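You operate a simulated robot arm through the tools that you are given. There is no shell and no other tool.

You are at the controls of a simulated robot arm. One attempt, no reset.

Task
Screw the yellow caster home in the blue leg and tighten the nut between the green and orange legs.
Fine: use the ring spanner and put it back; the cream caster stays.

Only the result counts: the job must be done as asked and must still hold three seconds after the hand-in. Knocking over, shifting, dropping, spilling or breaking anything else fails it.

Robot
A 6-joint arm with a two-finger gripper, fixed in place. Base frame: the origin is at the foot of the arm, x ahead of it, y to its left, z up. Units: m, degrees, N and s.
Its first joint turns from -166.0 to 166.0 degrees. Payload 2.45 kg.
The TCP is the grasp point between the finger pads, 0.02 m short of the fingertips. In the tool frame z runs along the fingers and y along their closing line. The gripper opens to 0.14 m. The gripper's body begins 0.168 m behind the TCP.
Orientation is told as [roll, pitch, yaw] about the base's x, y, z axes, in that order, counted from this pose: with the fingers straight down and closing along the base's y, the tool's x points along the base's -x, its y along +y and its z along -z.

Tools
- The arm moves only by the tool apply_moves. Its argument "deltas" is a list of rows, each a list of 7 numbers: the opening, from 0 (shut) to 1 (fully open), then the shift along the base's x, y, z in m, then the turn, a rotation vector about the base's x, y, z in degrees. In form: [[grip, tx, ty, tz, rx, ry, rz], ...]. A call has 1 to 20 rows; each row shifts and turns the commanded pose from where the row before left it. A row lasts 0.2 s, in which the tool goes at most 0.05 m and 8.6 degrees; a call with a longer step from one row to the next is refused whole, and so is a gripper value outside its range. Where a pose cannot be reached the arm comes as near as it can. A force on the tool above 40 N (or 10 N above the force at the start of the call, whichever is more), or a blocked arm, ends the call early, and 0.2 s more pass. Each finger travels about 0.045 m/s and halts on what it meets, pressing with about 31 N; the grip force reading is that of the motor and also rises with nothing between the fingers. The clock runs only during rows and for 0.2 s after the last one: add rows that do not move to give the fingers time. The reply holds the time, the measured pose of the TCP, the force on the tool along the base axes, the opening and the grip force, in the units named above and with some noise, with the torque about the TCP (base axes, N m) and any sound that the robot's microphone picked up.
- Cameras (640 x 400 px; columns grow to the right, rows downward): "scene" is fixed at [0.3996, -0.5004, 1.4098]; the picture's right is [0.96, -0.27, 0.00], its down [-0.10, -0.36, -0.93] and it looks along [0.25, 0.89, -0.37] (base axes); focal length 314 px, centre (320, 200). "wrist" rides on the gripper at [0.078, 0.011, -0.209] in the tool frame; the picture's right is [-0.14, 0.99, 0.00], its down [-0.92, -0.13, -0.37] and it looks along [-0.37, -0.05, 0.93] (tool axes); focal length 280 px, centre (320, 200). There is no depth. A picture from a camera that has moved, and an enlarged one, comes with that camera's place and axes in the base frame and with its lens.
- get_image(camera): a new picture of that camera. No time passes.
- inspect(camera, box): a new picture of the part [left, top, right, bottom] of that camera's present view, enlarged. No time passes.
- sign_off(): hands the job in; it is judged then, once.

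Places have to be worked out from the pictures, the camera data and where the tool is seen. Open the gripper and draw the arm clear of the work before you hand the job in, unless the task says otherwise.

The tools are called after "Request:" as a command line: name --pt "numbers of a row" for each row, then --argument value for the rest, lists and objects as JSON in quotes. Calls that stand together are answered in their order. apply_moves: Moves the arm, as the interface text tells. Its arguments: {"type":"object","properties":{"deltas":{"type":"array"}},"required":["deltas"]} The other tools are called the same way: get_image (camera) takes a picture; inspect (camera, box) takes an enlarged picture of a part of a camera's view; sign_off () hands the job in.

At the start:

```text
time_s: 0.0
eef_pos: [0.618, 0.3152, 1.1528]
tool_rot: [0.1, 0.0, 0.1]
force: [-0.3, -1.0, -0.4]
wrist_torque: [-0.01, 0.02, 0.0]
width: 0.1401
gripper_force: 0.2
```

scene: 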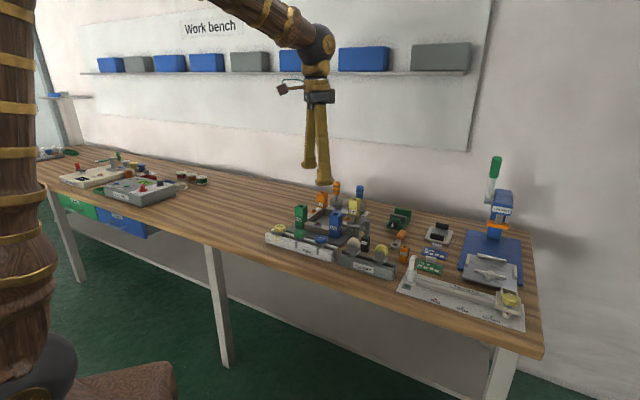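
wrist: 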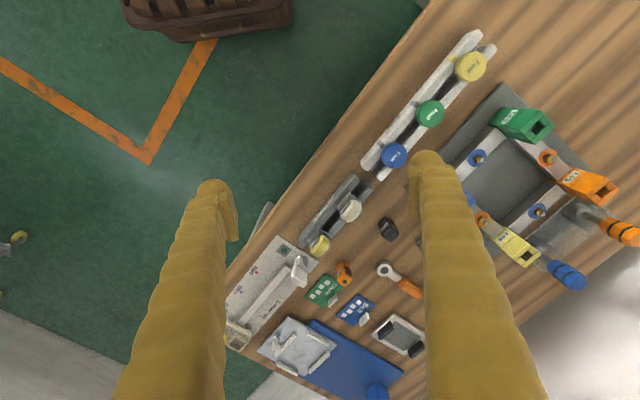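

I start by looking closely at the work area from both cameras.

Request:
inspect --camera "scene" --box '[250, 170, 410, 290]'

Request:
inspect --camera "scene" --box '[370, 190, 540, 330]'

Request:
inspect --camera "wrist" --box '[430, 80, 640, 300]'

Request:
inspect --camera "wrist" --box '[220, 160, 440, 400]'

```text
3.33 times, centred on (330, 230) of scene
camera zoom: at [0.3996, -0.5004, 1.4098], right [0.96, -0.27, 0.0], down [-0.1, -0.36, -0.93], along [0.25, 0.89, -0.37], focal length 1047 px, centre (287, 100)
```

zoom: 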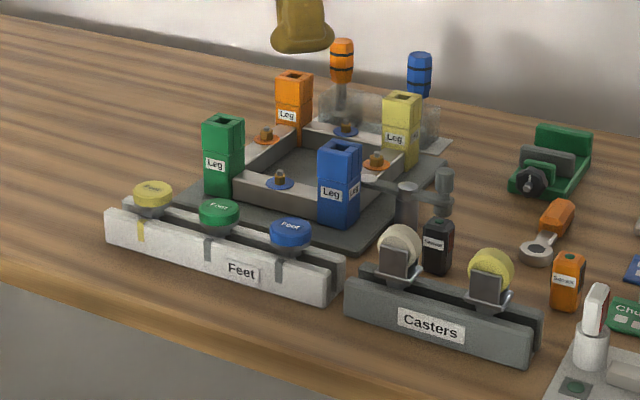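

```text
2.86 times, centred on (455, 260) of scene
camera zoom: at [0.3996, -0.5004, 1.4098], right [0.96, -0.27, 0.0], down [-0.1, -0.36, -0.93], along [0.25, 0.89, -0.37], focal length 898 px, centre (-66, 29)
```

zoom: 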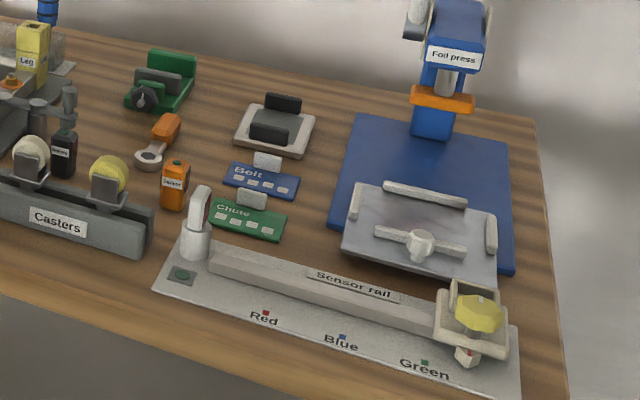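

```text
1.82 times, centred on (535, 190) of wrist
camera zoom: at [0.5397, 0.326, 1.3627], right [0.14, 0.99, 0.0], down [0.92, -0.13, 0.37], along [0.37, -0.05, -0.93], focal length 510 px, centre (-71, 218)
```

zoom: 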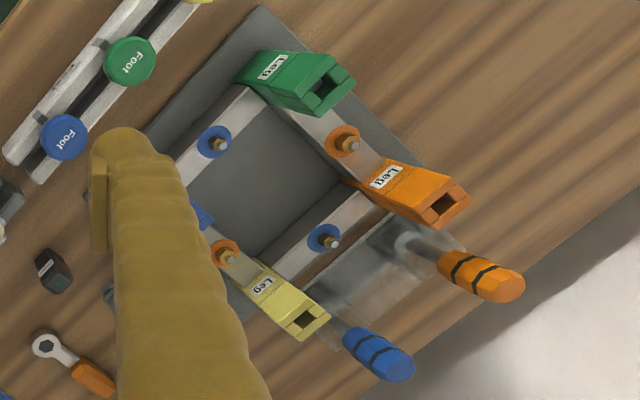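

```text
1.67 times, centred on (330, 280) of wrist
camera zoom: at [0.5397, 0.326, 1.3627], right [0.14, 0.99, 0.0], down [0.92, -0.13, 0.37], along [0.37, -0.05, -0.93], focal length 467 px, centre (303, 67)
```

zoom: 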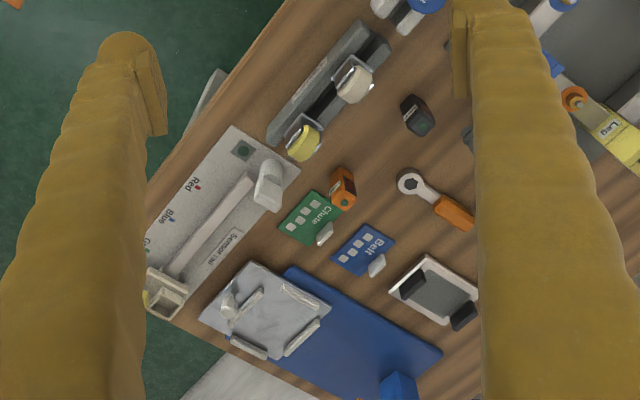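

The legs stand about 0.91 high. The ring spanner lies near (0.95, 0.42), with its handle pointing away from the base, and the yellow caster is near (0.83, 0.29). I turn the tool 45° so it lines up with the bench and move nearer for a better look.

Request:
apply_moves --pt "1 0.02 0.0 0 0 0 7.5" --pt "1 0.02 0.0 0 0 0 7.5" --pt "1 0.02 0.0 0 0 0 7.5" --pt "1 0.02 0.0 0 0 0 7.5" --pt "1 0.02 0.0 0 0 0 7.5" --pt "1 0.02 0.0 0 0 0 7.5" --pt "1 0 0 0 0 0 0"

Request:
get_image --camera "wrist"

```text
time_s: 1.6
eef_pos: [0.7377, 0.3161, 1.1536]
tool_rot: [0.1, 0.0, 45.2]
force: [0.4, 0.2, -0.1]
wrist_torque: [-0.02, 0.0, -0.01]
width: 0.14
gripper_force: 0.1
```

```text
taken
camera wrist: at [0.6757, 0.268, 1.3628], right [-0.6, 0.8, 0.0], down [0.74, 0.56, 0.37], along [0.29, 0.22, -0.93], focal length 280 px, centre (320, 200)
```

wrist: 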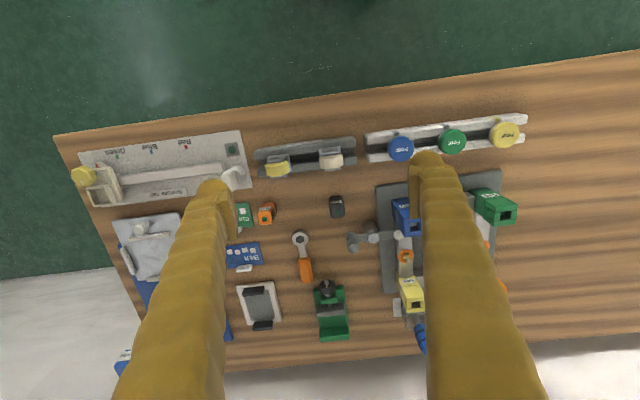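

I zoom in on the spanner, casters and frame from this view.

Request:
inspect --camera "wrist" --box '[240, 130, 400, 230]'

Request:
inspect --camera "wrist" --box '[230, 210, 390, 310]'

Request:
inspect --camera "wrist" --box '[360, 160, 540, 340]'

Request:
get_image --camera "scene"

```text
4.00 times, centred on (320, 180) of wrist
camera zoom: at [0.6757, 0.268, 1.3628], right [-0.6, 0.8, 0.0], down [0.74, 0.56, 0.37], along [0.29, 0.22, -0.93], focal length 1122 px, centre (320, 280)
```

zoom: 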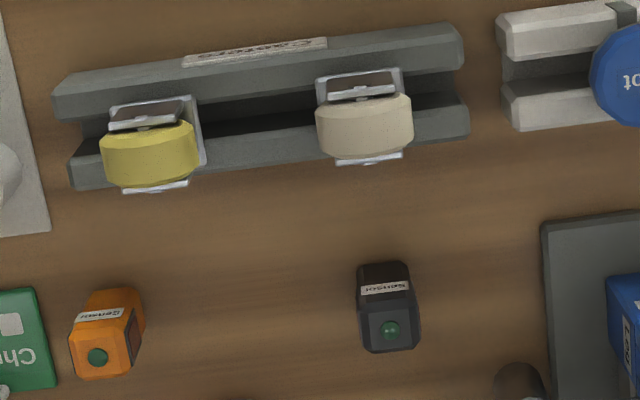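

```text
4.00 times, centred on (310, 260) of wrist
camera zoom: at [0.6757, 0.268, 1.3628], right [-0.6, 0.8, 0.0], down [0.74, 0.56, 0.37], along [0.29, 0.22, -0.93], focal length 1122 px, centre (360, -40)
```

zoom: 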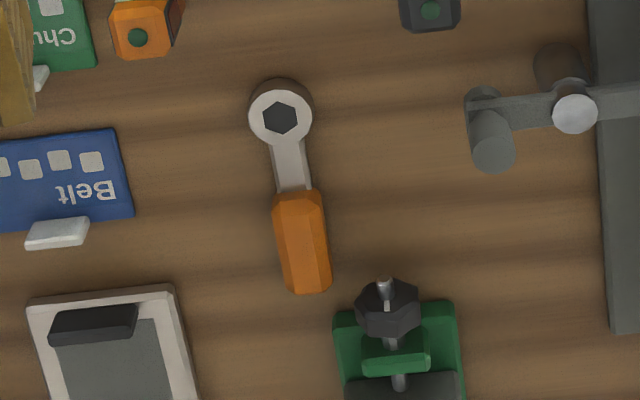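

```text
2.22 times, centred on (450, 250) of wrist
camera zoom: at [0.6757, 0.268, 1.3628], right [-0.6, 0.8, 0.0], down [0.74, 0.56, 0.37], along [0.29, 0.22, -0.93], focal length 623 px, centre (31, 89)
```

zoom: 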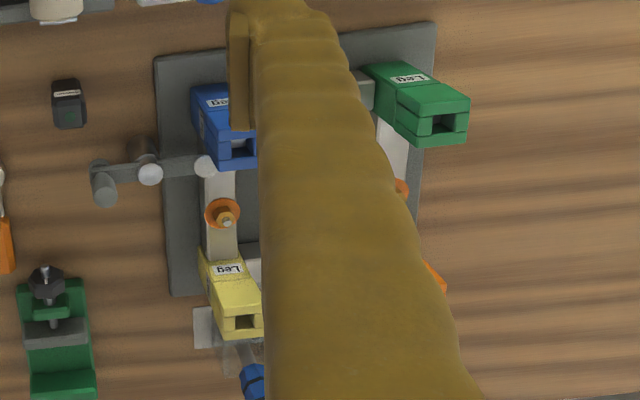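

```text
taken
```

scene: 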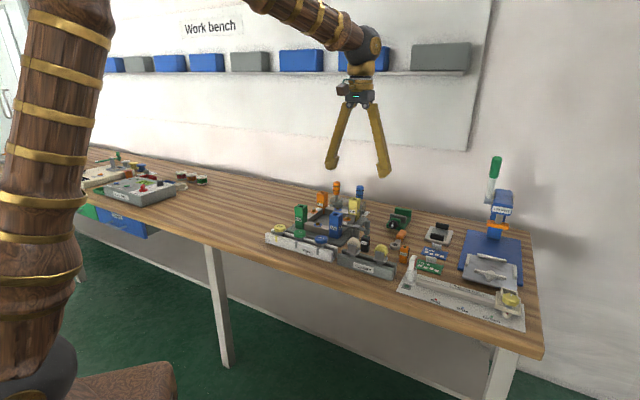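

The spanner lies flat with its ring near (0.951, 0.420) and its handle running to about (1.03, 0.50), which is beyond the vertical-tool reach, so I'll need to tilt. Next I move above the frame to see the sockets, the nuts and the clamp-like thing beside the blue leg.

Request:
apply_moves --pt "1 -0.01 0.035 -0.01 0 0 0" --pt "1 -0.01 0.035 -0.01 0 0 0" --pt "1 -0.01 0.035 -0.01 0 0 0" --pt "1 -0.01 0.035 -0.01 0 0 0" --pt "1 -0.01 0.035 -0.01 0 0 0" --pt "1 0 0 0 0 0 0"

Request:
get_image --camera "wrist"

```text
time_s: 3.0
eef_pos: [0.6879, 0.488, 1.1007]
tool_rot: [0.1, 0.0, 45.0]
force: [-0.1, 0.2, 0.1]
wrist_torque: [0.02, 0.01, 0.04]
width: 0.1401
gripper_force: 0.1
```

```text
taken
camera wrist: at [0.6252, 0.4416, 1.3102], right [-0.6, 0.8, 0.0], down [0.74, 0.56, 0.37], along [0.29, 0.22, -0.93], focal length 280 px, centre (320, 200)
```

wrist: 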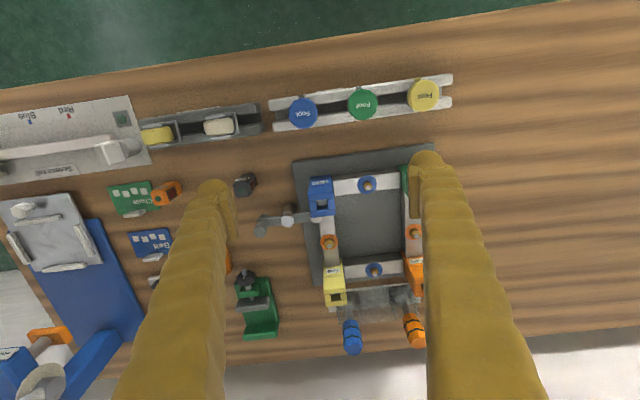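

Request:
inspect --camera "wrist" --box '[240, 140, 400, 240]'

Request:
inspect --camera "wrist" --box '[300, 180, 440, 280]'

Request:
inspect --camera "wrist" --box '[380, 190, 450, 260]'

```text
4.00 times, centred on (320, 190) of wrist
camera zoom: at [0.6252, 0.4416, 1.3102], right [-0.6, 0.8, 0.0], down [0.74, 0.56, 0.37], along [0.29, 0.22, -0.93], focal length 1122 px, centre (320, 240)
```

zoom: 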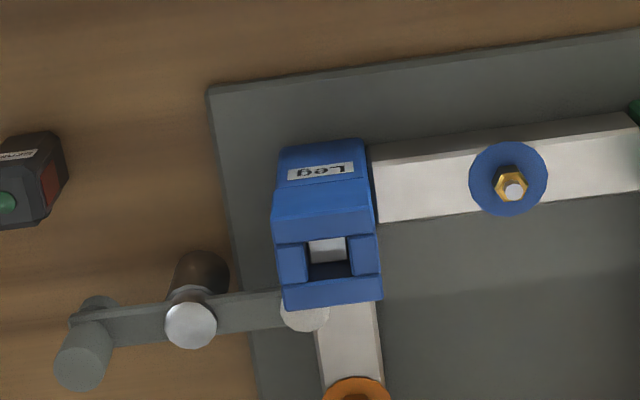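

```text
4.00 times, centred on (370, 230) of wrist
camera zoom: at [0.6252, 0.4416, 1.3102], right [-0.6, 0.8, 0.0], down [0.74, 0.56, 0.37], along [0.29, 0.22, -0.93], focal length 1122 px, centre (120, 80)
```

zoom: 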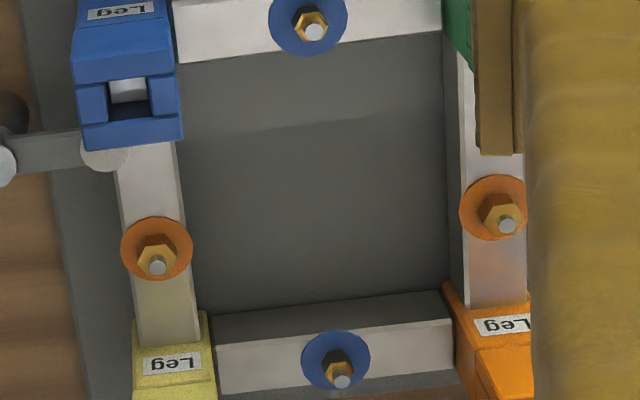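

```text
5.71 times, centred on (415, 225) of wrist
camera zoom: at [0.6252, 0.4416, 1.3102], right [-0.6, 0.8, 0.0], down [0.74, 0.56, 0.37], along [0.29, 0.22, -0.93], focal length 1602 px, centre (-223, 57)
```

zoom: 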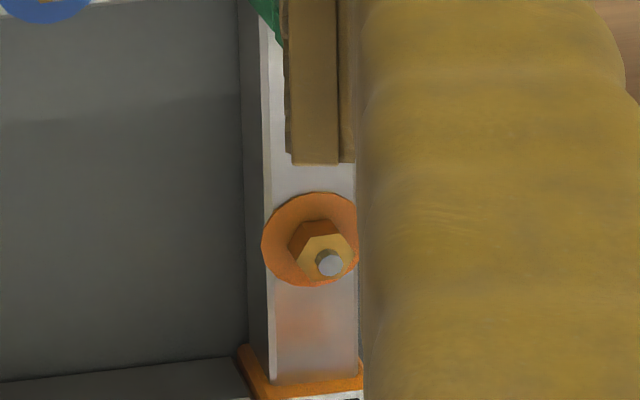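

The frame is clear: blue leg socket open on top, orange-washered nut midway between the green and orange legs. Now I go over the caster rack for a close look at the yellow caster.

Request:
apply_moves --pt "1 0.0143 -0.04 -0.005 0 0 0" --pt "1 0.0143 -0.04 -0.005 0 0 0" --pt "1 0.0143 -0.04 -0.005 0 0 0" --pt "1 0.0143 -0.04 -0.005 0 0 0" --pt "1 0.0143 -0.04 -0.005 0 0 0" --pt "1 0.0143 -0.04 -0.005 0 0 0" --pt "1 0 0 0 0 0 0"

Request:
get_image --camera "wrist"

Request:
inspect --camera "wrist" --box '[240, 130, 400, 230]'

Request:
inspect --camera "scene" --box '[330, 225, 400, 285]'

```text
time_s: 4.6
eef_pos: [0.7734, 0.2496, 1.0711]
tool_rot: [-0.1, 0.0, 45.0]
force: [-0.5, -0.6, -0.1]
wrist_torque: [0.01, 0.0, -0.01]
width: 0.14
gripper_force: 0.2
```

```text
taken
camera wrist: at [0.7108, 0.203, 1.2807], right [-0.6, 0.8, 0.0], down [0.74, 0.56, 0.37], along [0.29, 0.22, -0.93], focal length 280 px, centre (320, 200)
```

wrist: 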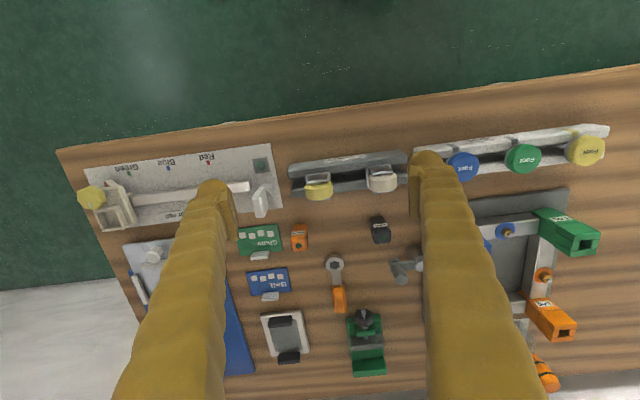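

```text
4.00 times, centred on (320, 180) of wrist
camera zoom: at [0.7108, 0.203, 1.2807], right [-0.6, 0.8, 0.0], down [0.74, 0.56, 0.37], along [0.29, 0.22, -0.93], focal length 1122 px, centre (320, 280)
```

zoom: 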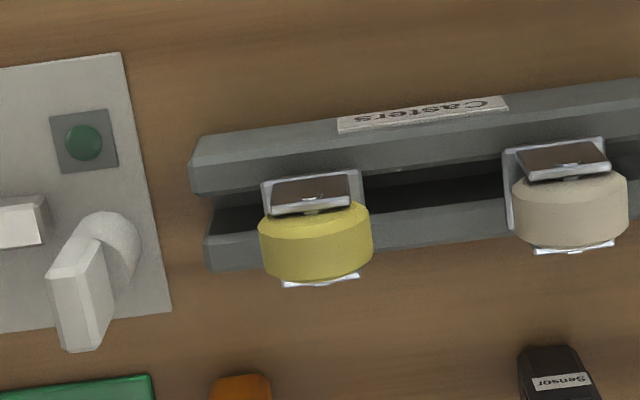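

```text
6.67 times, centred on (365, 255) of scene
camera zoom: at [0.3996, -0.5004, 1.4098], right [0.96, -0.27, 0.0], down [-0.1, -0.36, -0.93], along [0.25, 0.89, -0.37], focal length 2094 px, centre (20, -167)
```

zoom: 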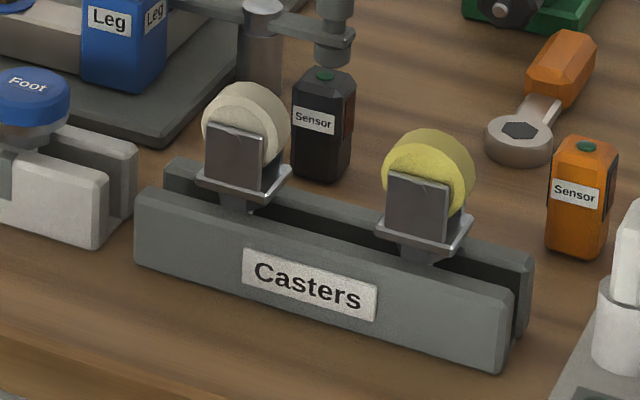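

The caster's fork plates face along the bench normal (flat sides front and back), top of wheel about z=0.905 and base plate about z=0.853. I turn the tool +90° so the fingers close on those flat plates, part-close the gripper, and move over the caster.

Request:
apply_moves --pt "0.6 0.005 0.0035 0 0 0 8.2" --pt "0.6 0.005 0.0035 0 0 0 8.2" --pt "0.6 0.005 0.0035 0 0 0 8.2" --pt "0.6 0.005 0.0035 0 0 0 8.2" --pt "0.6 0.005 0.0035 0 0 0 8.2" --pt "0.6 0.005 0.0035 0 0 0 8.2" --pt "0.6 0.005 0.0035 0 0 0 8.2" --pt "0.6 0.005 0.0035 0 0 0 8.2" --pt "0.6 0.005 0.0035 0 0 0 8.2" --pt "0.6 0.005 0.0035 0 0 0 8.2" --pt "0.6 0.003 0.003 0 0 0 8.0" --pt "0.6 0 0 0 0 0 0"

Request:
get_image --camera "wrist"

Request:
get_image --camera "scene"

```text
time_s: 7.2
eef_pos: [0.8271, 0.2888, 1.0723]
tool_rot: [0.0, -0.1, 135.1]
force: [-0.4, 0.1, 0.2]
wrist_torque: [0.01, 0.02, -0.03]
width: 0.0839
gripper_force: 0.1
```

```text
taken
camera wrist: at [0.8746, 0.2259, 1.2819], right [-0.8, -0.6, 0.0], down [-0.56, 0.74, 0.37], along [-0.22, 0.29, -0.93], focal length 280 px, centre (320, 200)
```

wrist: 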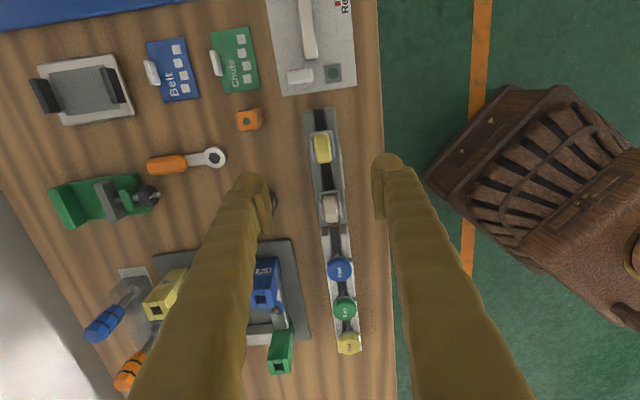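

```text
taken
```

scene: 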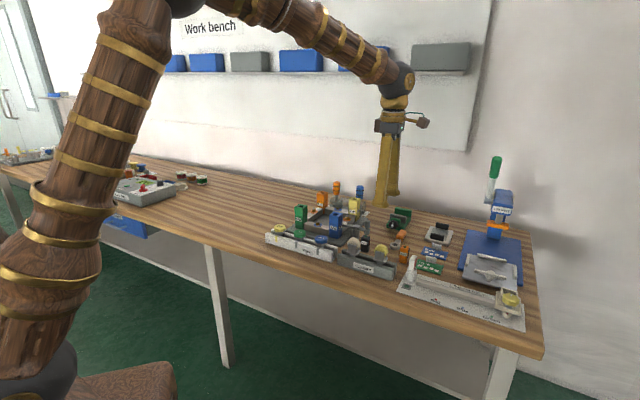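

The turn worked. I zoom in on the caster to place it relative to the tool.

Request:
inspect --camera "wrist" --box '[280, 110, 360, 180]'

Request:
inspect --camera "wrist" --box '[230, 230, 310, 300]'

```text
5.71 times, centred on (320, 145) of wrist
camera zoom: at [0.8746, 0.2259, 1.2819], right [-0.8, -0.6, 0.0], down [-0.56, 0.74, 0.37], along [-0.22, 0.29, -0.93], focal length 1602 px, centre (320, 514)
```

zoom: 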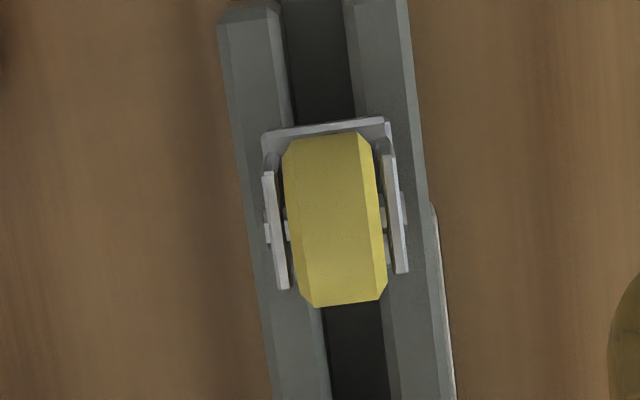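

```text
5.71 times, centred on (270, 265) of wrist
camera zoom: at [0.8746, 0.2259, 1.2819], right [-0.8, -0.6, 0.0], down [-0.56, 0.74, 0.37], along [-0.22, 0.29, -0.93], focal length 1602 px, centre (606, -171)
```

zoom: 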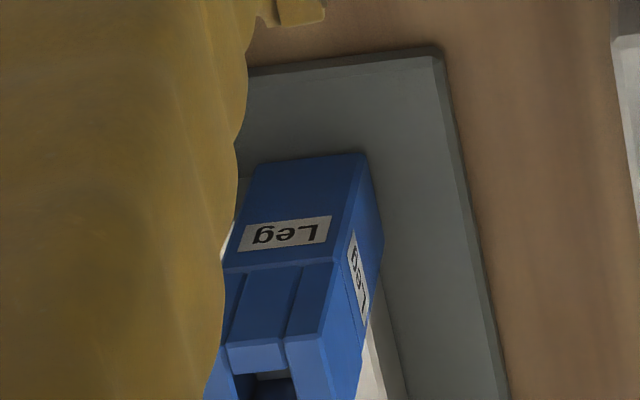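

The caster's axle is at about (0.8235, 0.2873). Before gripping it I measure the blue leg's socket from the same tool orientation.

Request:
apply_moves --pt "0.6 -0.0117 0.042 0 0 0 0" --pt "0.6 -0.0117 0.042 0 0 0 0" --pt "0.6 -0.0117 0.042 0 0 0 0" --pt "0.6 -0.0117 0.042 0 0 0 0" --pt "0.6 -0.0117 0.042 0 0 0 0" --pt "0.6 -0.0117 0.042 0 0 0 0" --pt "0.6 0 0 0 0 0 0"

Request:
get_image --camera "wrist"

Request:
inspect --camera "wrist" --box '[280, 110, 360, 180]'

Request:
get_image --camera "scene"

```text
time_s: 8.8
eef_pos: [0.7566, 0.5397, 1.0749]
tool_rot: [0.0, 0.0, 135.0]
force: [-0.6, 1.0, -0.4]
wrist_torque: [-0.02, 0.01, 0.03]
width: 0.084
gripper_force: 0.2
```

```text
taken
camera wrist: at [0.8033, 0.4771, 1.2839], right [-0.8, -0.6, 0.0], down [-0.56, 0.74, 0.37], along [-0.22, 0.29, -0.93], focal length 280 px, centre (320, 200)
```

wrist: 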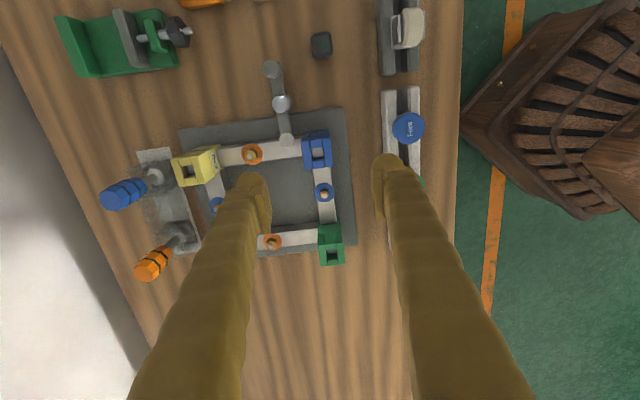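

```text
5.71 times, centred on (320, 145) of wrist
camera zoom: at [0.8033, 0.4771, 1.2839], right [-0.8, -0.6, 0.0], down [-0.56, 0.74, 0.37], along [-0.22, 0.29, -0.93], focal length 1602 px, centre (320, 514)
```

zoom: 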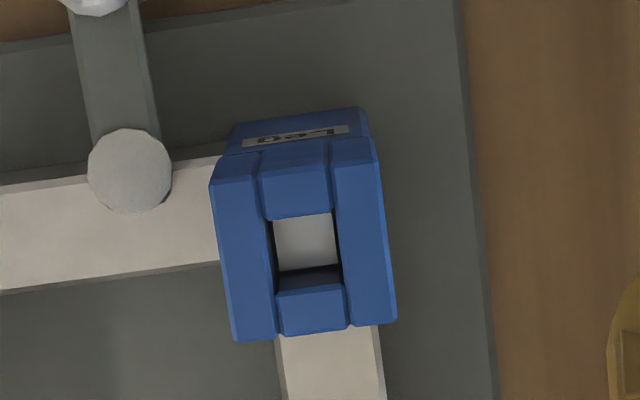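

```text
taken
```

scene: 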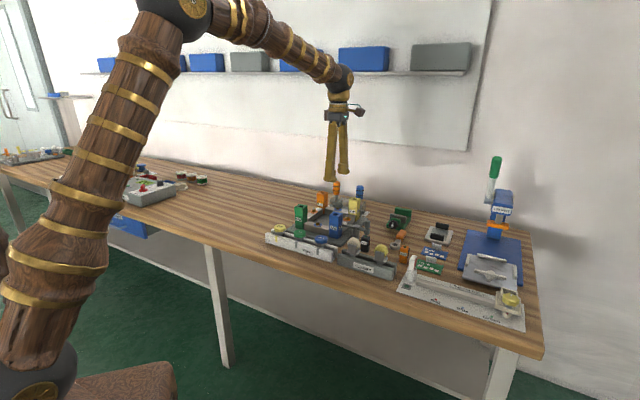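

Request:
inspect --camera "wrist" --box '[300, 125, 340, 172]'

Request:
inspect --camera "scene" --box '[322, 200, 362, 235]'

```text
8.51 times, centred on (320, 148) of wrist
camera zoom: at [0.8033, 0.4771, 1.2839], right [-0.8, -0.6, 0.0], down [-0.56, 0.74, 0.37], along [-0.22, 0.29, -0.93], focal length 2386 px, centre (320, 638)
```

zoom: 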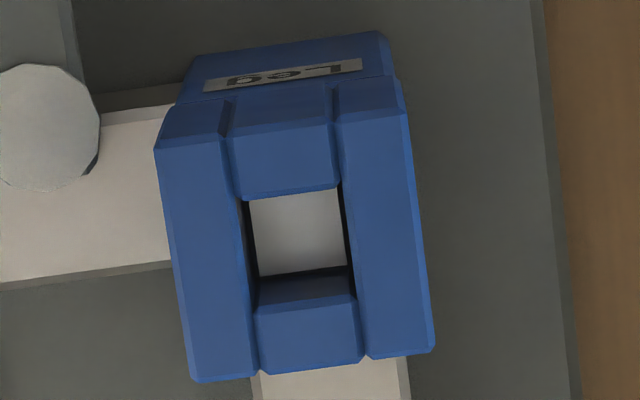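

```text
11.43 times, centred on (342, 218) of scene
camera zoom: at [0.3996, -0.5004, 1.4098], right [0.96, -0.27, 0.0], down [-0.1, -0.36, -0.93], along [0.25, 0.89, -0.37], focal length 3590 px, centre (69, 0)
```

zoom: 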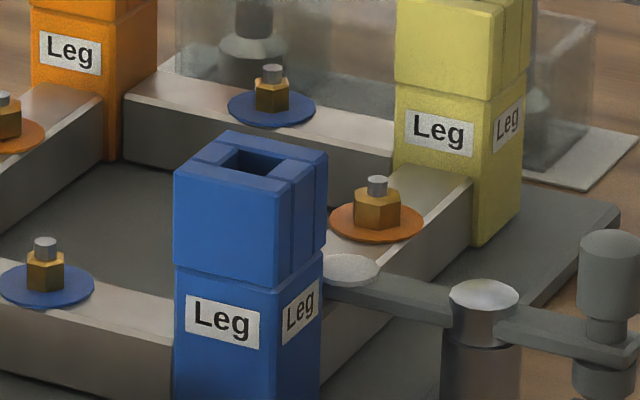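

The socket centre comes out at (0.757, 0.545) with the leg top at z≈0.912, and both cameras agree. I look more closely at the caster's fork to choose the grip.

Request:
inspect --camera "scene" --box '[366, 238, 396, 270]'

Request:
inspect --camera "wrist" --box '[370, 0, 450, 80]'

```text
12.50 times, centred on (381, 254) of scene
camera zoom: at [0.3996, -0.5004, 1.4098], right [0.96, -0.27, 0.0], down [-0.1, -0.36, -0.93], along [0.25, 0.89, -0.37], focal length 3927 px, centre (-442, -475)
```

zoom: 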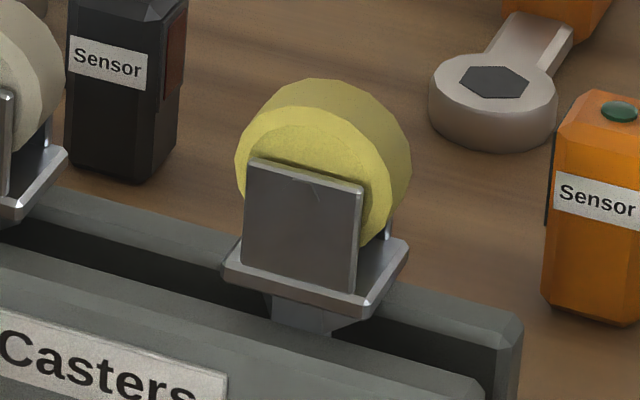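

```text
5.00 times, centred on (410, 40) of wrist
camera zoom: at [0.8033, 0.4771, 1.2839], right [-0.8, -0.6, 0.0], down [-0.56, 0.74, 0.37], along [-0.22, 0.29, -0.93], focal length 1402 px, centre (-130, 1000)
```

zoom: 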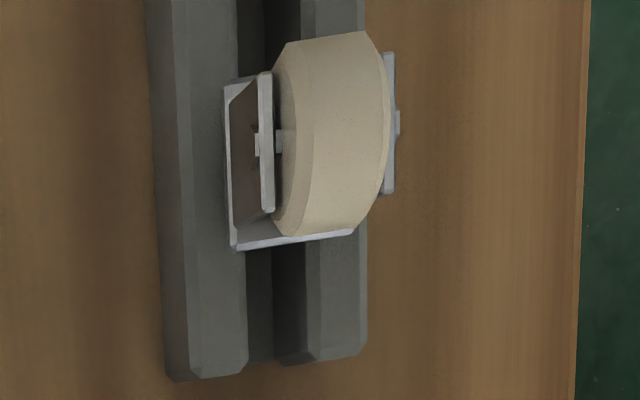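

To avoid pushing the rack I'll grip the wheel along the slot direction, where the caster can self-centre. I turn the tool another +90°, which leaves room for clockwise turning, and go back above the caster.

Request:
apply_moves --pt "0.6 0.0061 -0.02297 0 0 0 8.18" --pt "0.6 0.0061 -0.02297 0 0 0 8.18" --pt "0.6 0.0061 -0.02297 0 0 0 8.18" --pt "0.6 0.0061 -0.02297 0 0 0 8.18" --pt "0.6 0.0061 -0.02297 0 0 0 8.18" --pt "0.6 0.0061 -0.02297 0 0 0 8.18" --pt "0.6 0.0061 -0.02297 0 0 0 8.18" --pt "0.6 0.0061 -0.02297 0 0 0 8.18" --pt "0.6 0.0061 -0.02297 0 0 0 8.18" --pt "0.6 0.0061 -0.02297 0 0 0 8.18" --pt "0.6 0.0061 -0.02297 0 0 0 8.2" --pt "0.6 0 0 0 0 0 0"

Request:
get_image --camera "wrist"

Request:
inspect --camera "wrist" --box '[280, 110, 360, 180]'

```text
time_s: 11.4
eef_pos: [0.759, 0.395, 1.0582]
tool_rot: [7.7, 1.7, -152.4]
force: [0.1, 0.0, -0.6]
wrist_torque: [-0.01, -0.01, -0.01]
width: 0.0839
gripper_force: 0.0
out of reach, approached as far as the arm can: row 8, 9, 10, 11
```

```text
taken
camera wrist: at [0.8135, 0.4442, 1.2689], right [0.33, -0.94, 0.13], down [-0.91, -0.27, 0.32], along [-0.26, -0.22, -0.94], focal length 280 px, centre (320, 200)
```

wrist: 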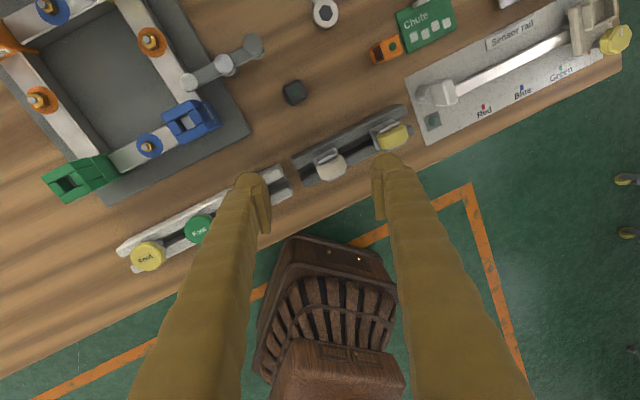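

```text
5.71 times, centred on (320, 145) of wrist
camera zoom: at [0.8135, 0.4442, 1.2689], right [0.33, -0.94, 0.13], down [-0.91, -0.27, 0.32], along [-0.26, -0.22, -0.94], focal length 1602 px, centre (320, 514)
```

zoom: 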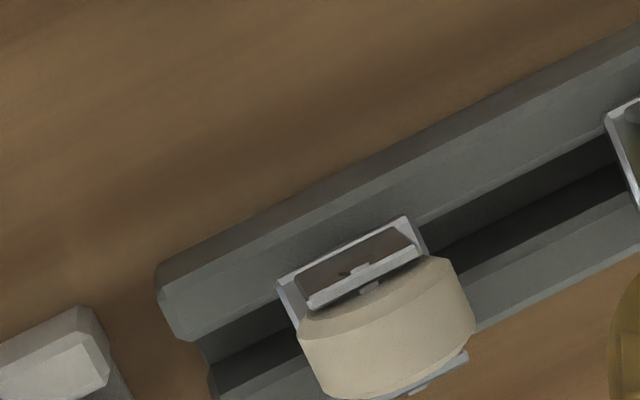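

The wrist joint hits its limit near yaw 207°, so that's too far. I turn back to yaw 135° and check where the command stands.

Request:
apply_moves --pt "0.6 0 0 0 0 0 -8.18" --pt "0.6 0 0 0 0 0 -8.18" --pt "0.6 0 0 0 0 0 -8.18" --pt "0.6 0 0 0 0 0 -8.18" --pt "0.6 0 0 0 0 0 -8.18" --pt "0.6 0 0 0 0 0 -8.18" --pt "0.6 0 0 0 0 0 -8.18" --pt "0.6 0 0 0 0 0 -8.18" --pt "0.6 0 0 0 0 0 -8.18" --pt "0.6 0 0 0 0 0 -8.18" --pt "0.6 0 0 0 0 0 -8.2" --pt "0.6 0 0 0 0 0 0"

```text
time_s: 14.0
eef_pos: [0.76, 0.3937, 1.0553]
tool_rot: [7.7, 1.8, 117.4]
force: [-0.2, 0.4, -0.3]
wrist_torque: [0.01, 0.02, 0.01]
width: 0.0841
gripper_force: 0.1
```

The command now follows the achieved pose with a small tilt. I undo the tilt, turn to yaw 45°, and move over the caster.

Request:
apply_moves --pt "0.6 0 0 0 5.14 -6.0 0.1" --pt "0.6 0.00706 -0.01186 0 0 0 -8.04" --pt "0.6 0.00706 -0.01186 0 0 0 -8.04" --pt "0.6 0.00706 -0.01186 0 0 0 -8.04" --pt "0.6 0.00706 -0.01186 0 0 0 -8.04" --pt "0.6 0.00706 -0.01186 0 0 0 -8.04" --pt "0.6 0.00706 -0.01186 0 0 0 -8.04" --pt "0.6 0.00706 -0.01186 0 0 0 -8.04" --pt "0.6 0.00706 -0.01186 0 0 0 -8.04" --pt "0.6 0.00706 -0.01186 0 0 0 -8.04" --pt "0.6 0 0 0 0 0 0"

Request:
inspect --camera "wrist" --box '[240, 130, 400, 230]'

```text
time_s: 16.4
eef_pos: [0.8239, 0.2872, 1.0565]
tool_rot: [0.0, 0.1, 44.9]
force: [0.7, 0.5, 0.0]
wrist_torque: [-0.01, 0.01, 0.01]
width: 0.0838
gripper_force: 0.1
```

```text
4.00 times, centred on (320, 180) of wrist
camera zoom: at [0.7613, 0.24, 1.2654], right [-0.6, 0.8, 0.0], down [0.74, 0.56, 0.37], along [0.29, 0.22, -0.93], focal length 1122 px, centre (320, 280)
```

zoom: 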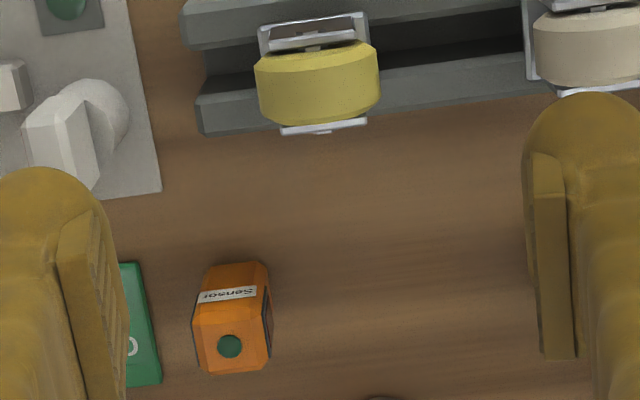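

The tool is centred over the caster. I narrow the opening to about 66 mm and descend so that the tips stop just above the base plate.

Request:
apply_moves --pt "0.47 0 0 0 0 0 0" --pt "0.47 0 0 -0.03 0 0 0" --pt "0.47 0 0 -0.03 0 0 0" --pt "0.47 0 0 -0.03 0 0 0" --pt "0.47 0 0 -0.03 0 0 0" --pt "0.47 0 0 -0.025 0 0 0" --pt "0.47 0 0 -0.015 0 0 0" --pt "0.47 0 0 -0.007 0 0 0" --pt "0.47 0 0 0 0 0 0"

Request:
get_image --camera "wrist"

Request:
inspect --camera "scene" --box '[345, 220, 415, 280]'

```text
time_s: 18.4
eef_pos: [0.8239, 0.2892, 0.8907]
tool_rot: [0.0, 0.0, 45.2]
force: [-0.4, -1.1, -0.3]
wrist_torque: [-0.02, 0.04, 0.01]
width: 0.0661
gripper_force: 0.0
```

```text
taken
camera wrist: at [0.7619, 0.2404, 1.0995], right [-0.6, 0.8, 0.0], down [0.74, 0.56, 0.37], along [0.29, 0.22, -0.93], focal length 280 px, centre (320, 200)
```

wrist: 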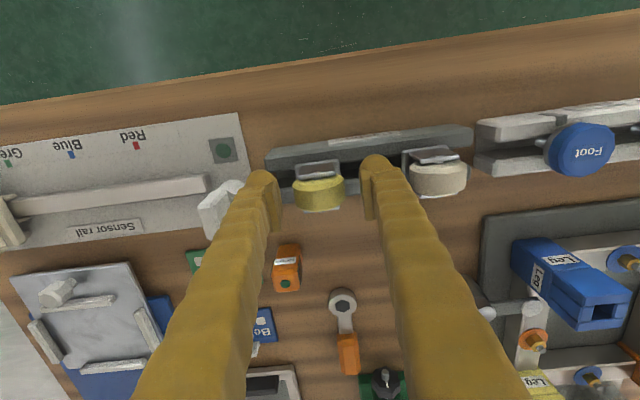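

```text
6.67 times, centred on (380, 250) of scene
camera zoom: at [0.3996, -0.5004, 1.4098], right [0.96, -0.27, 0.0], down [-0.1, -0.36, -0.93], along [0.25, 0.89, -0.37], focal length 2094 px, centre (-80, -133)
```

zoom: 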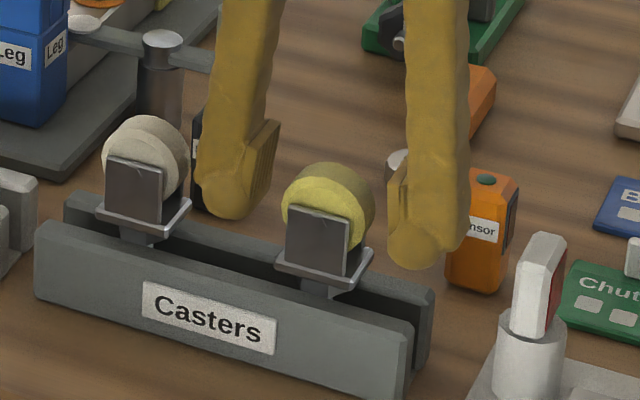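

The fingers straddle the wheel symmetrically. I close on it.

Request:
apply_moves --pt "0 0 0 0 0 0 0" --pt "0 0 0 0 0 0 0" --pt "0 0 0 0 0 0 0" --pt "0 0 0 0 0 0 0"

Request:
inspect --camera "scene" --box '[345, 220, 415, 280]'

Request:
inspect --camera "wrist" --box '[260, 130, 380, 230]'

```text
time_s: 19.4
eef_pos: [0.8254, 0.2889, 0.891]
tool_rot: [0.0, 0.0, 45.1]
force: [0.1, 0.2, 0.8]
wrist_torque: [0.02, 0.0, 0.01]
width: 0.039
gripper_force: 31.0
```

```text
6.67 times, centred on (380, 250) of scene
camera zoom: at [0.3996, -0.5004, 1.4098], right [0.96, -0.27, 0.0], down [-0.1, -0.36, -0.93], along [0.25, 0.89, -0.37], focal length 2094 px, centre (-80, -133)
```

zoom: 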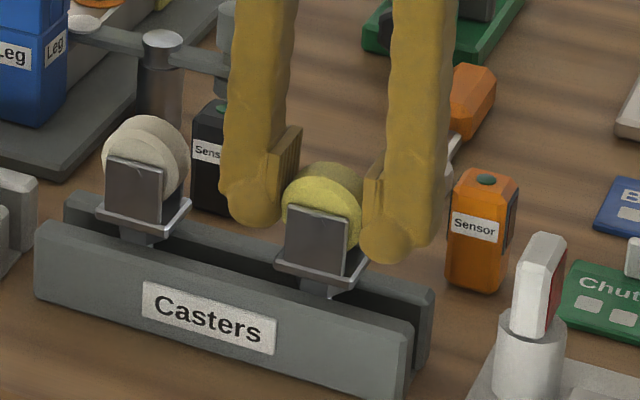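

```text
4.00 times, centred on (320, 180) of wrist
camera zoom: at [0.7619, 0.2404, 1.0997], right [-0.6, 0.8, 0.0], down [0.74, 0.56, 0.37], along [0.29, 0.22, -0.93], focal length 1122 px, centre (320, 280)
```

zoom: 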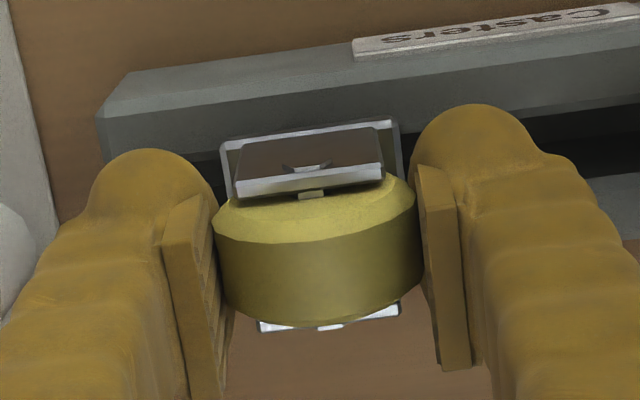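

Gripped at 39 mm with 31 N. I lift the caster straight up out of the rack.

Request:
apply_moves --pt "0 0 0 0.01 0 0 0" --pt "0 0 0 0.015 0 0 0" --pt "0 0 0 0.02 0 0 0" --pt "0 0 0 0.025 0 0 0" --pt "0 0 0 0.03 0 0 0" --pt "0 0 0 0.03 0 0 0" --pt "0 0 0 0 0 0 0"

Request:
inspect --camera "scene" --box '[345, 190, 415, 280]'

Request:
inspect --camera "wrist" --box '[260, 130, 380, 230]'

```text
time_s: 21.0
eef_pos: [0.8257, 0.2895, 1.0195]
tool_rot: [0.0, 0.0, 45.1]
force: [0.8, -0.2, -1.5]
wrist_torque: [-0.02, -0.01, 0.02]
width: 0.0392
gripper_force: 31.1
```

```text
4.44 times, centred on (380, 235) of scene
camera zoom: at [0.3996, -0.5004, 1.4098], right [0.96, -0.27, 0.0], down [-0.1, -0.36, -0.93], along [0.25, 0.89, -0.37], focal length 1396 px, centre (53, 44)
```

zoom: 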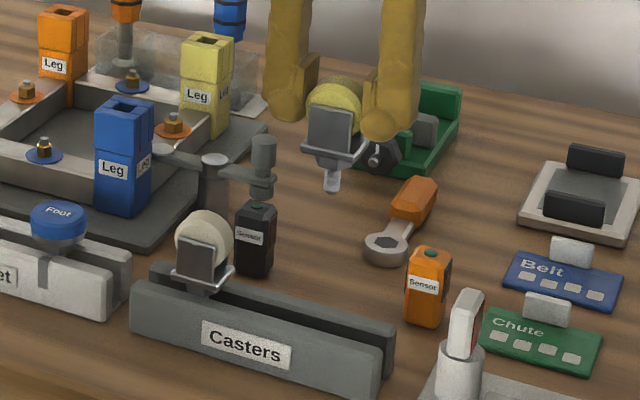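

```text
4.00 times, centred on (320, 180) of wrist
camera zoom: at [0.7626, 0.2429, 1.2283], right [-0.6, 0.8, 0.0], down [0.74, 0.56, 0.37], along [0.29, 0.22, -0.93], focal length 1122 px, centre (320, 280)
```

zoom: 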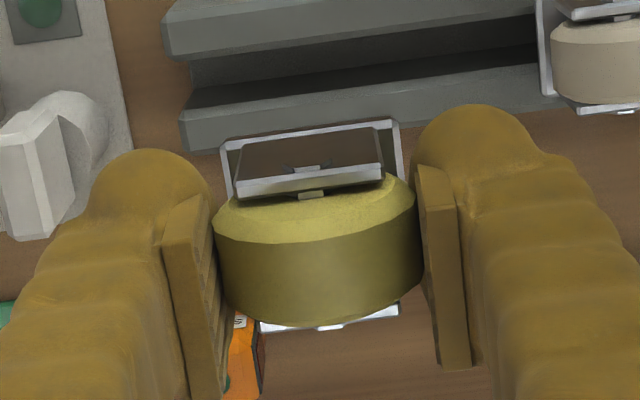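

The caster is out, with a short round stem. I zoom in to see the stem's length and shape and whether it hangs plumb.

Request:
inspect --camera "scene" --box '[400, 200, 440, 240]'

Request:
inspect --camera "scene" --box '[403, 203, 433, 235]'

```text
10.00 times, centred on (420, 220) of scene
camera zoom: at [0.3996, -0.5004, 1.4098], right [0.96, -0.27, 0.0], down [-0.1, -0.36, -0.93], along [0.25, 0.89, -0.37], focal length 3141 px, centre (-680, 0)
```

zoom: 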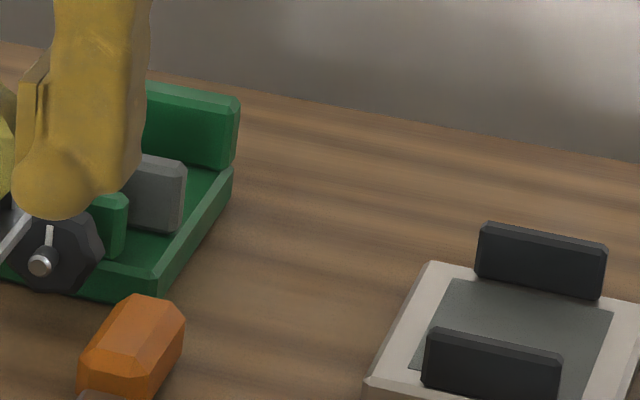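

```text
12.50 times, centred on (418, 219) of scene
camera zoom: at [0.3996, -0.5004, 1.4098], right [0.96, -0.27, 0.0], down [-0.1, -0.36, -0.93], along [0.25, 0.89, -0.37], focal length 3927 px, centre (-905, -38)
```

zoom: 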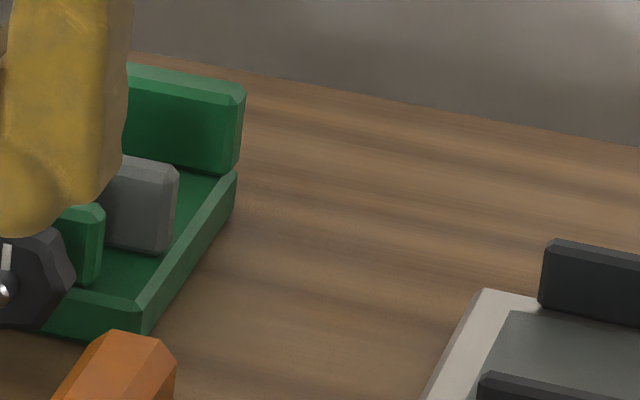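

Request:
inspect --camera "scene" --box '[366, 205, 402, 239]'

```text
11.76 times, centred on (384, 222) of scene
camera zoom: at [0.3996, -0.5004, 1.4098], right [0.96, -0.27, 0.0], down [-0.1, -0.36, -0.93], along [0.25, 0.89, -0.37], focal length 3696 px, centre (-433, -59)
```

zoom: 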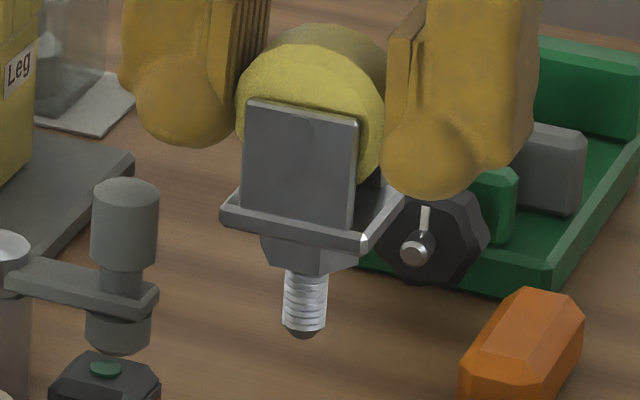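

The caster hangs plumb with a threaded stem about 12 mm in diameter and 26 mm long, and its tip is about 72 mm below the TCP. I raise a little, carry it over the blue leg, and pre-turn counter-clockwise to yaw 195° to leave room for clockwise screwing.

Request:
apply_moves --pt "0 -0.0038 0.0142 0.006 0 0 8.33" --pt "0 -0.0038 0.0142 0.006 0 0 8.33" --pt "0 -0.0038 0.0142 0.006 0 0 8.33" --pt "0 -0.0038 0.0142 0.002 0 0 8.33" --pt "0 -0.0038 0.0142 0 0 0 8.33" --pt "0 -0.0038 0.0142 0 0 0 8.33" --pt "0 -0.0038 0.0142 0 0 0 8.33" --pt "0 -0.0038 0.0142 0 0 0 8.33" --pt "0 -0.0038 0.0142 0 0 0 8.33" --pt "0 -0.0038 0.0142 0 0 0 8.33" --pt "0 -0.0038 0.0142 0 0 0 8.33" --pt "0 -0.0038 0.0142 0 0 0 8.33" --pt "0 -0.0038 0.0142 0 0 0 8.33" --pt "0 -0.0038 0.0142 0 0 0 8.33" --pt "0 -0.0038 0.0142 0 0 0 8.33" --pt "0 -0.0038 0.0142 0 0 0 8.33" --pt "0 -0.0038 0.0142 0 0 0 8.33" --pt "0 -0.0038 0.0142 0 0 0 8.33" --pt "0 0 0 0 0 0 0"

Request:
get_image --camera "wrist"

Request:
inspect --camera "scene" --box '[315, 180, 365, 225]'

```text
time_s: 25.0
eef_pos: [0.7554, 0.5423, 1.0402]
tool_rot: [0.0, 0.0, -164.9]
force: [0.0, 1.0, -1.7]
wrist_torque: [-0.02, -0.01, -0.01]
width: 0.0384
gripper_force: 31.4
```

```text
taken
camera wrist: at [0.8344, 0.553, 1.2496], right [0.13, -0.99, 0.0], down [-0.92, -0.12, 0.37], along [-0.37, -0.05, -0.93], focal length 280 px, centre (320, 200)
```

wrist: 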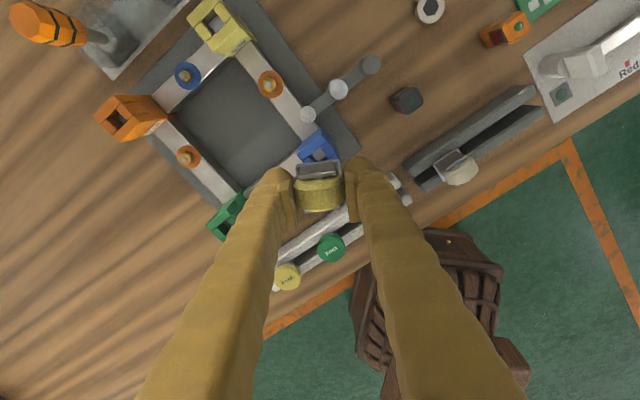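

```text
8.89 times, centred on (340, 202) of scene
camera zoom: at [0.3996, -0.5004, 1.4098], right [0.96, -0.27, 0.0], down [-0.1, -0.36, -0.93], along [0.25, 0.89, -0.37], focal length 2792 px, centre (142, 178)
```

zoom: 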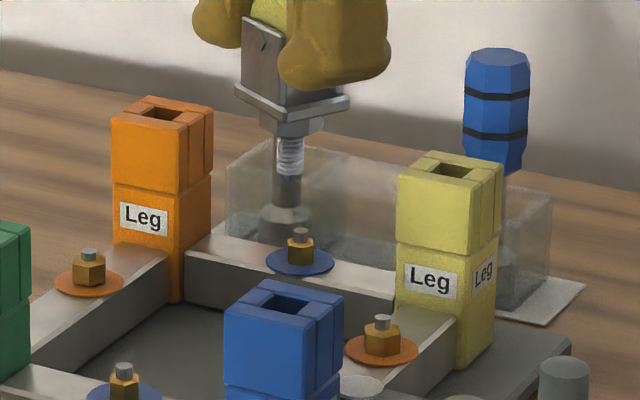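

Request:
inspect --camera "wrist" --box '[290, 120, 350, 170]'

Request:
inspect --camera "scene" --box '[328, 190, 358, 225]'

```text
8.00 times, centred on (320, 145) of wrist
camera zoom: at [0.8344, 0.553, 1.2496], right [0.13, -0.99, 0.0], down [-0.92, -0.12, 0.37], along [-0.37, -0.05, -0.93], focal length 2243 px, centre (320, 640)
```

zoom: 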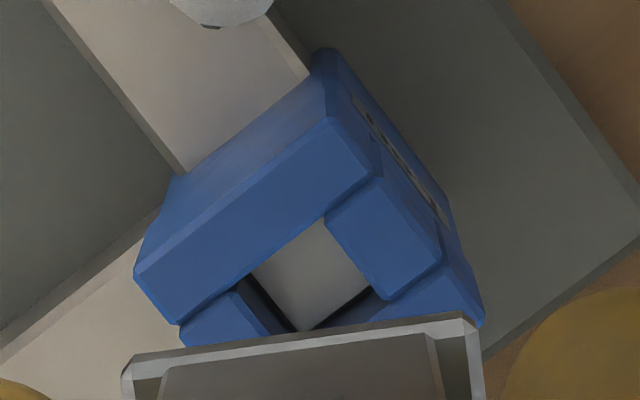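

```text
11.43 times, centred on (343, 208) of scene
camera zoom: at [0.3996, -0.5004, 1.4098], right [0.96, -0.27, 0.0], down [-0.1, -0.36, -0.93], along [0.25, 0.89, -0.37], focal length 3590 px, centre (57, 114)
```

zoom: 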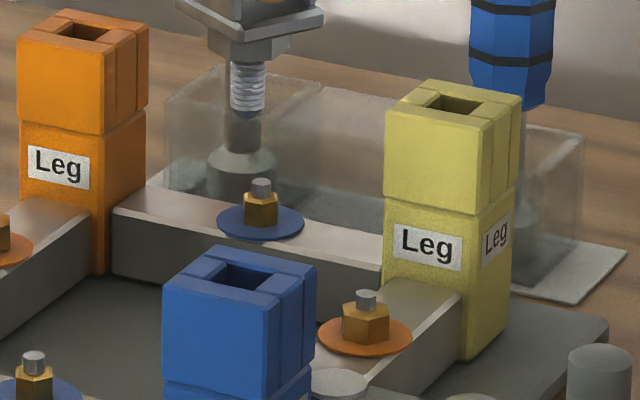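

Seen from the scene camera the stem lines up sideways with the hole; the wrist view suggests about 1.5 mm more in +y. I shift by that and descend until the tip is just above the socket, then recheck.

Request:
apply_moves --pt "0 0 0.0015 -0.015 0 0 0" --pt "0 0 0 -0.018 0 0 0" --pt "0 0 0 -0.015 0 0 0" --pt "0 0 0 0 0 0 0"

Request:
inspect --camera "scene" --box '[328, 200, 358, 225]'

Request:
inspect --camera "wrist" --box '[280, 130, 360, 220]'

```text
time_s: 26.0
eef_pos: [0.7582, 0.5448, 0.9926]
tool_rot: [0.0, 0.0, -164.8]
force: [0.0, 0.0, -2.2]
wrist_torque: [0.0, 0.0, -0.02]
width: 0.0388
gripper_force: 30.4
```

```text
16.00 times, centred on (343, 212) of scene
camera zoom: at [0.3996, -0.5004, 1.4098], right [0.96, -0.27, 0.0], down [-0.1, -0.36, -0.93], along [0.25, 0.89, -0.37], focal length 5026 px, centre (-48, 0)
```

zoom: 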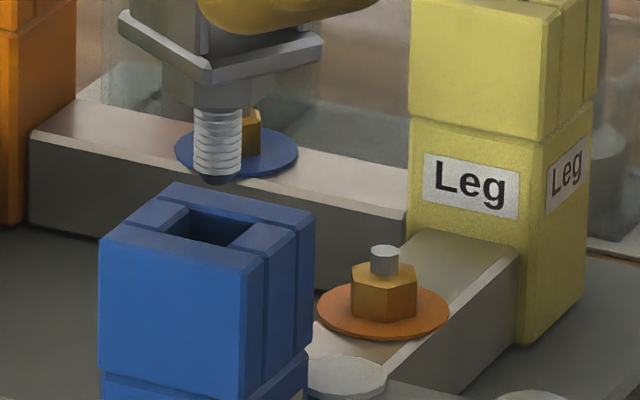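

```text
4.44 times, centred on (320, 175) of wrist
camera zoom: at [0.8357, 0.5549, 1.2025], right [0.12, -0.99, 0.0], down [-0.92, -0.12, 0.37], along [-0.37, -0.05, -0.93], focal length 1246 px, centre (320, 311)
```

zoom: 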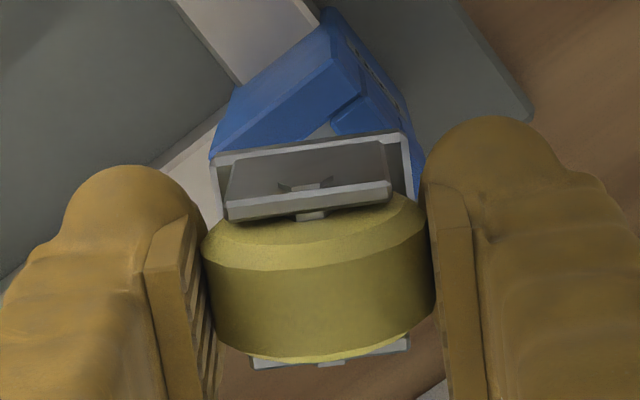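

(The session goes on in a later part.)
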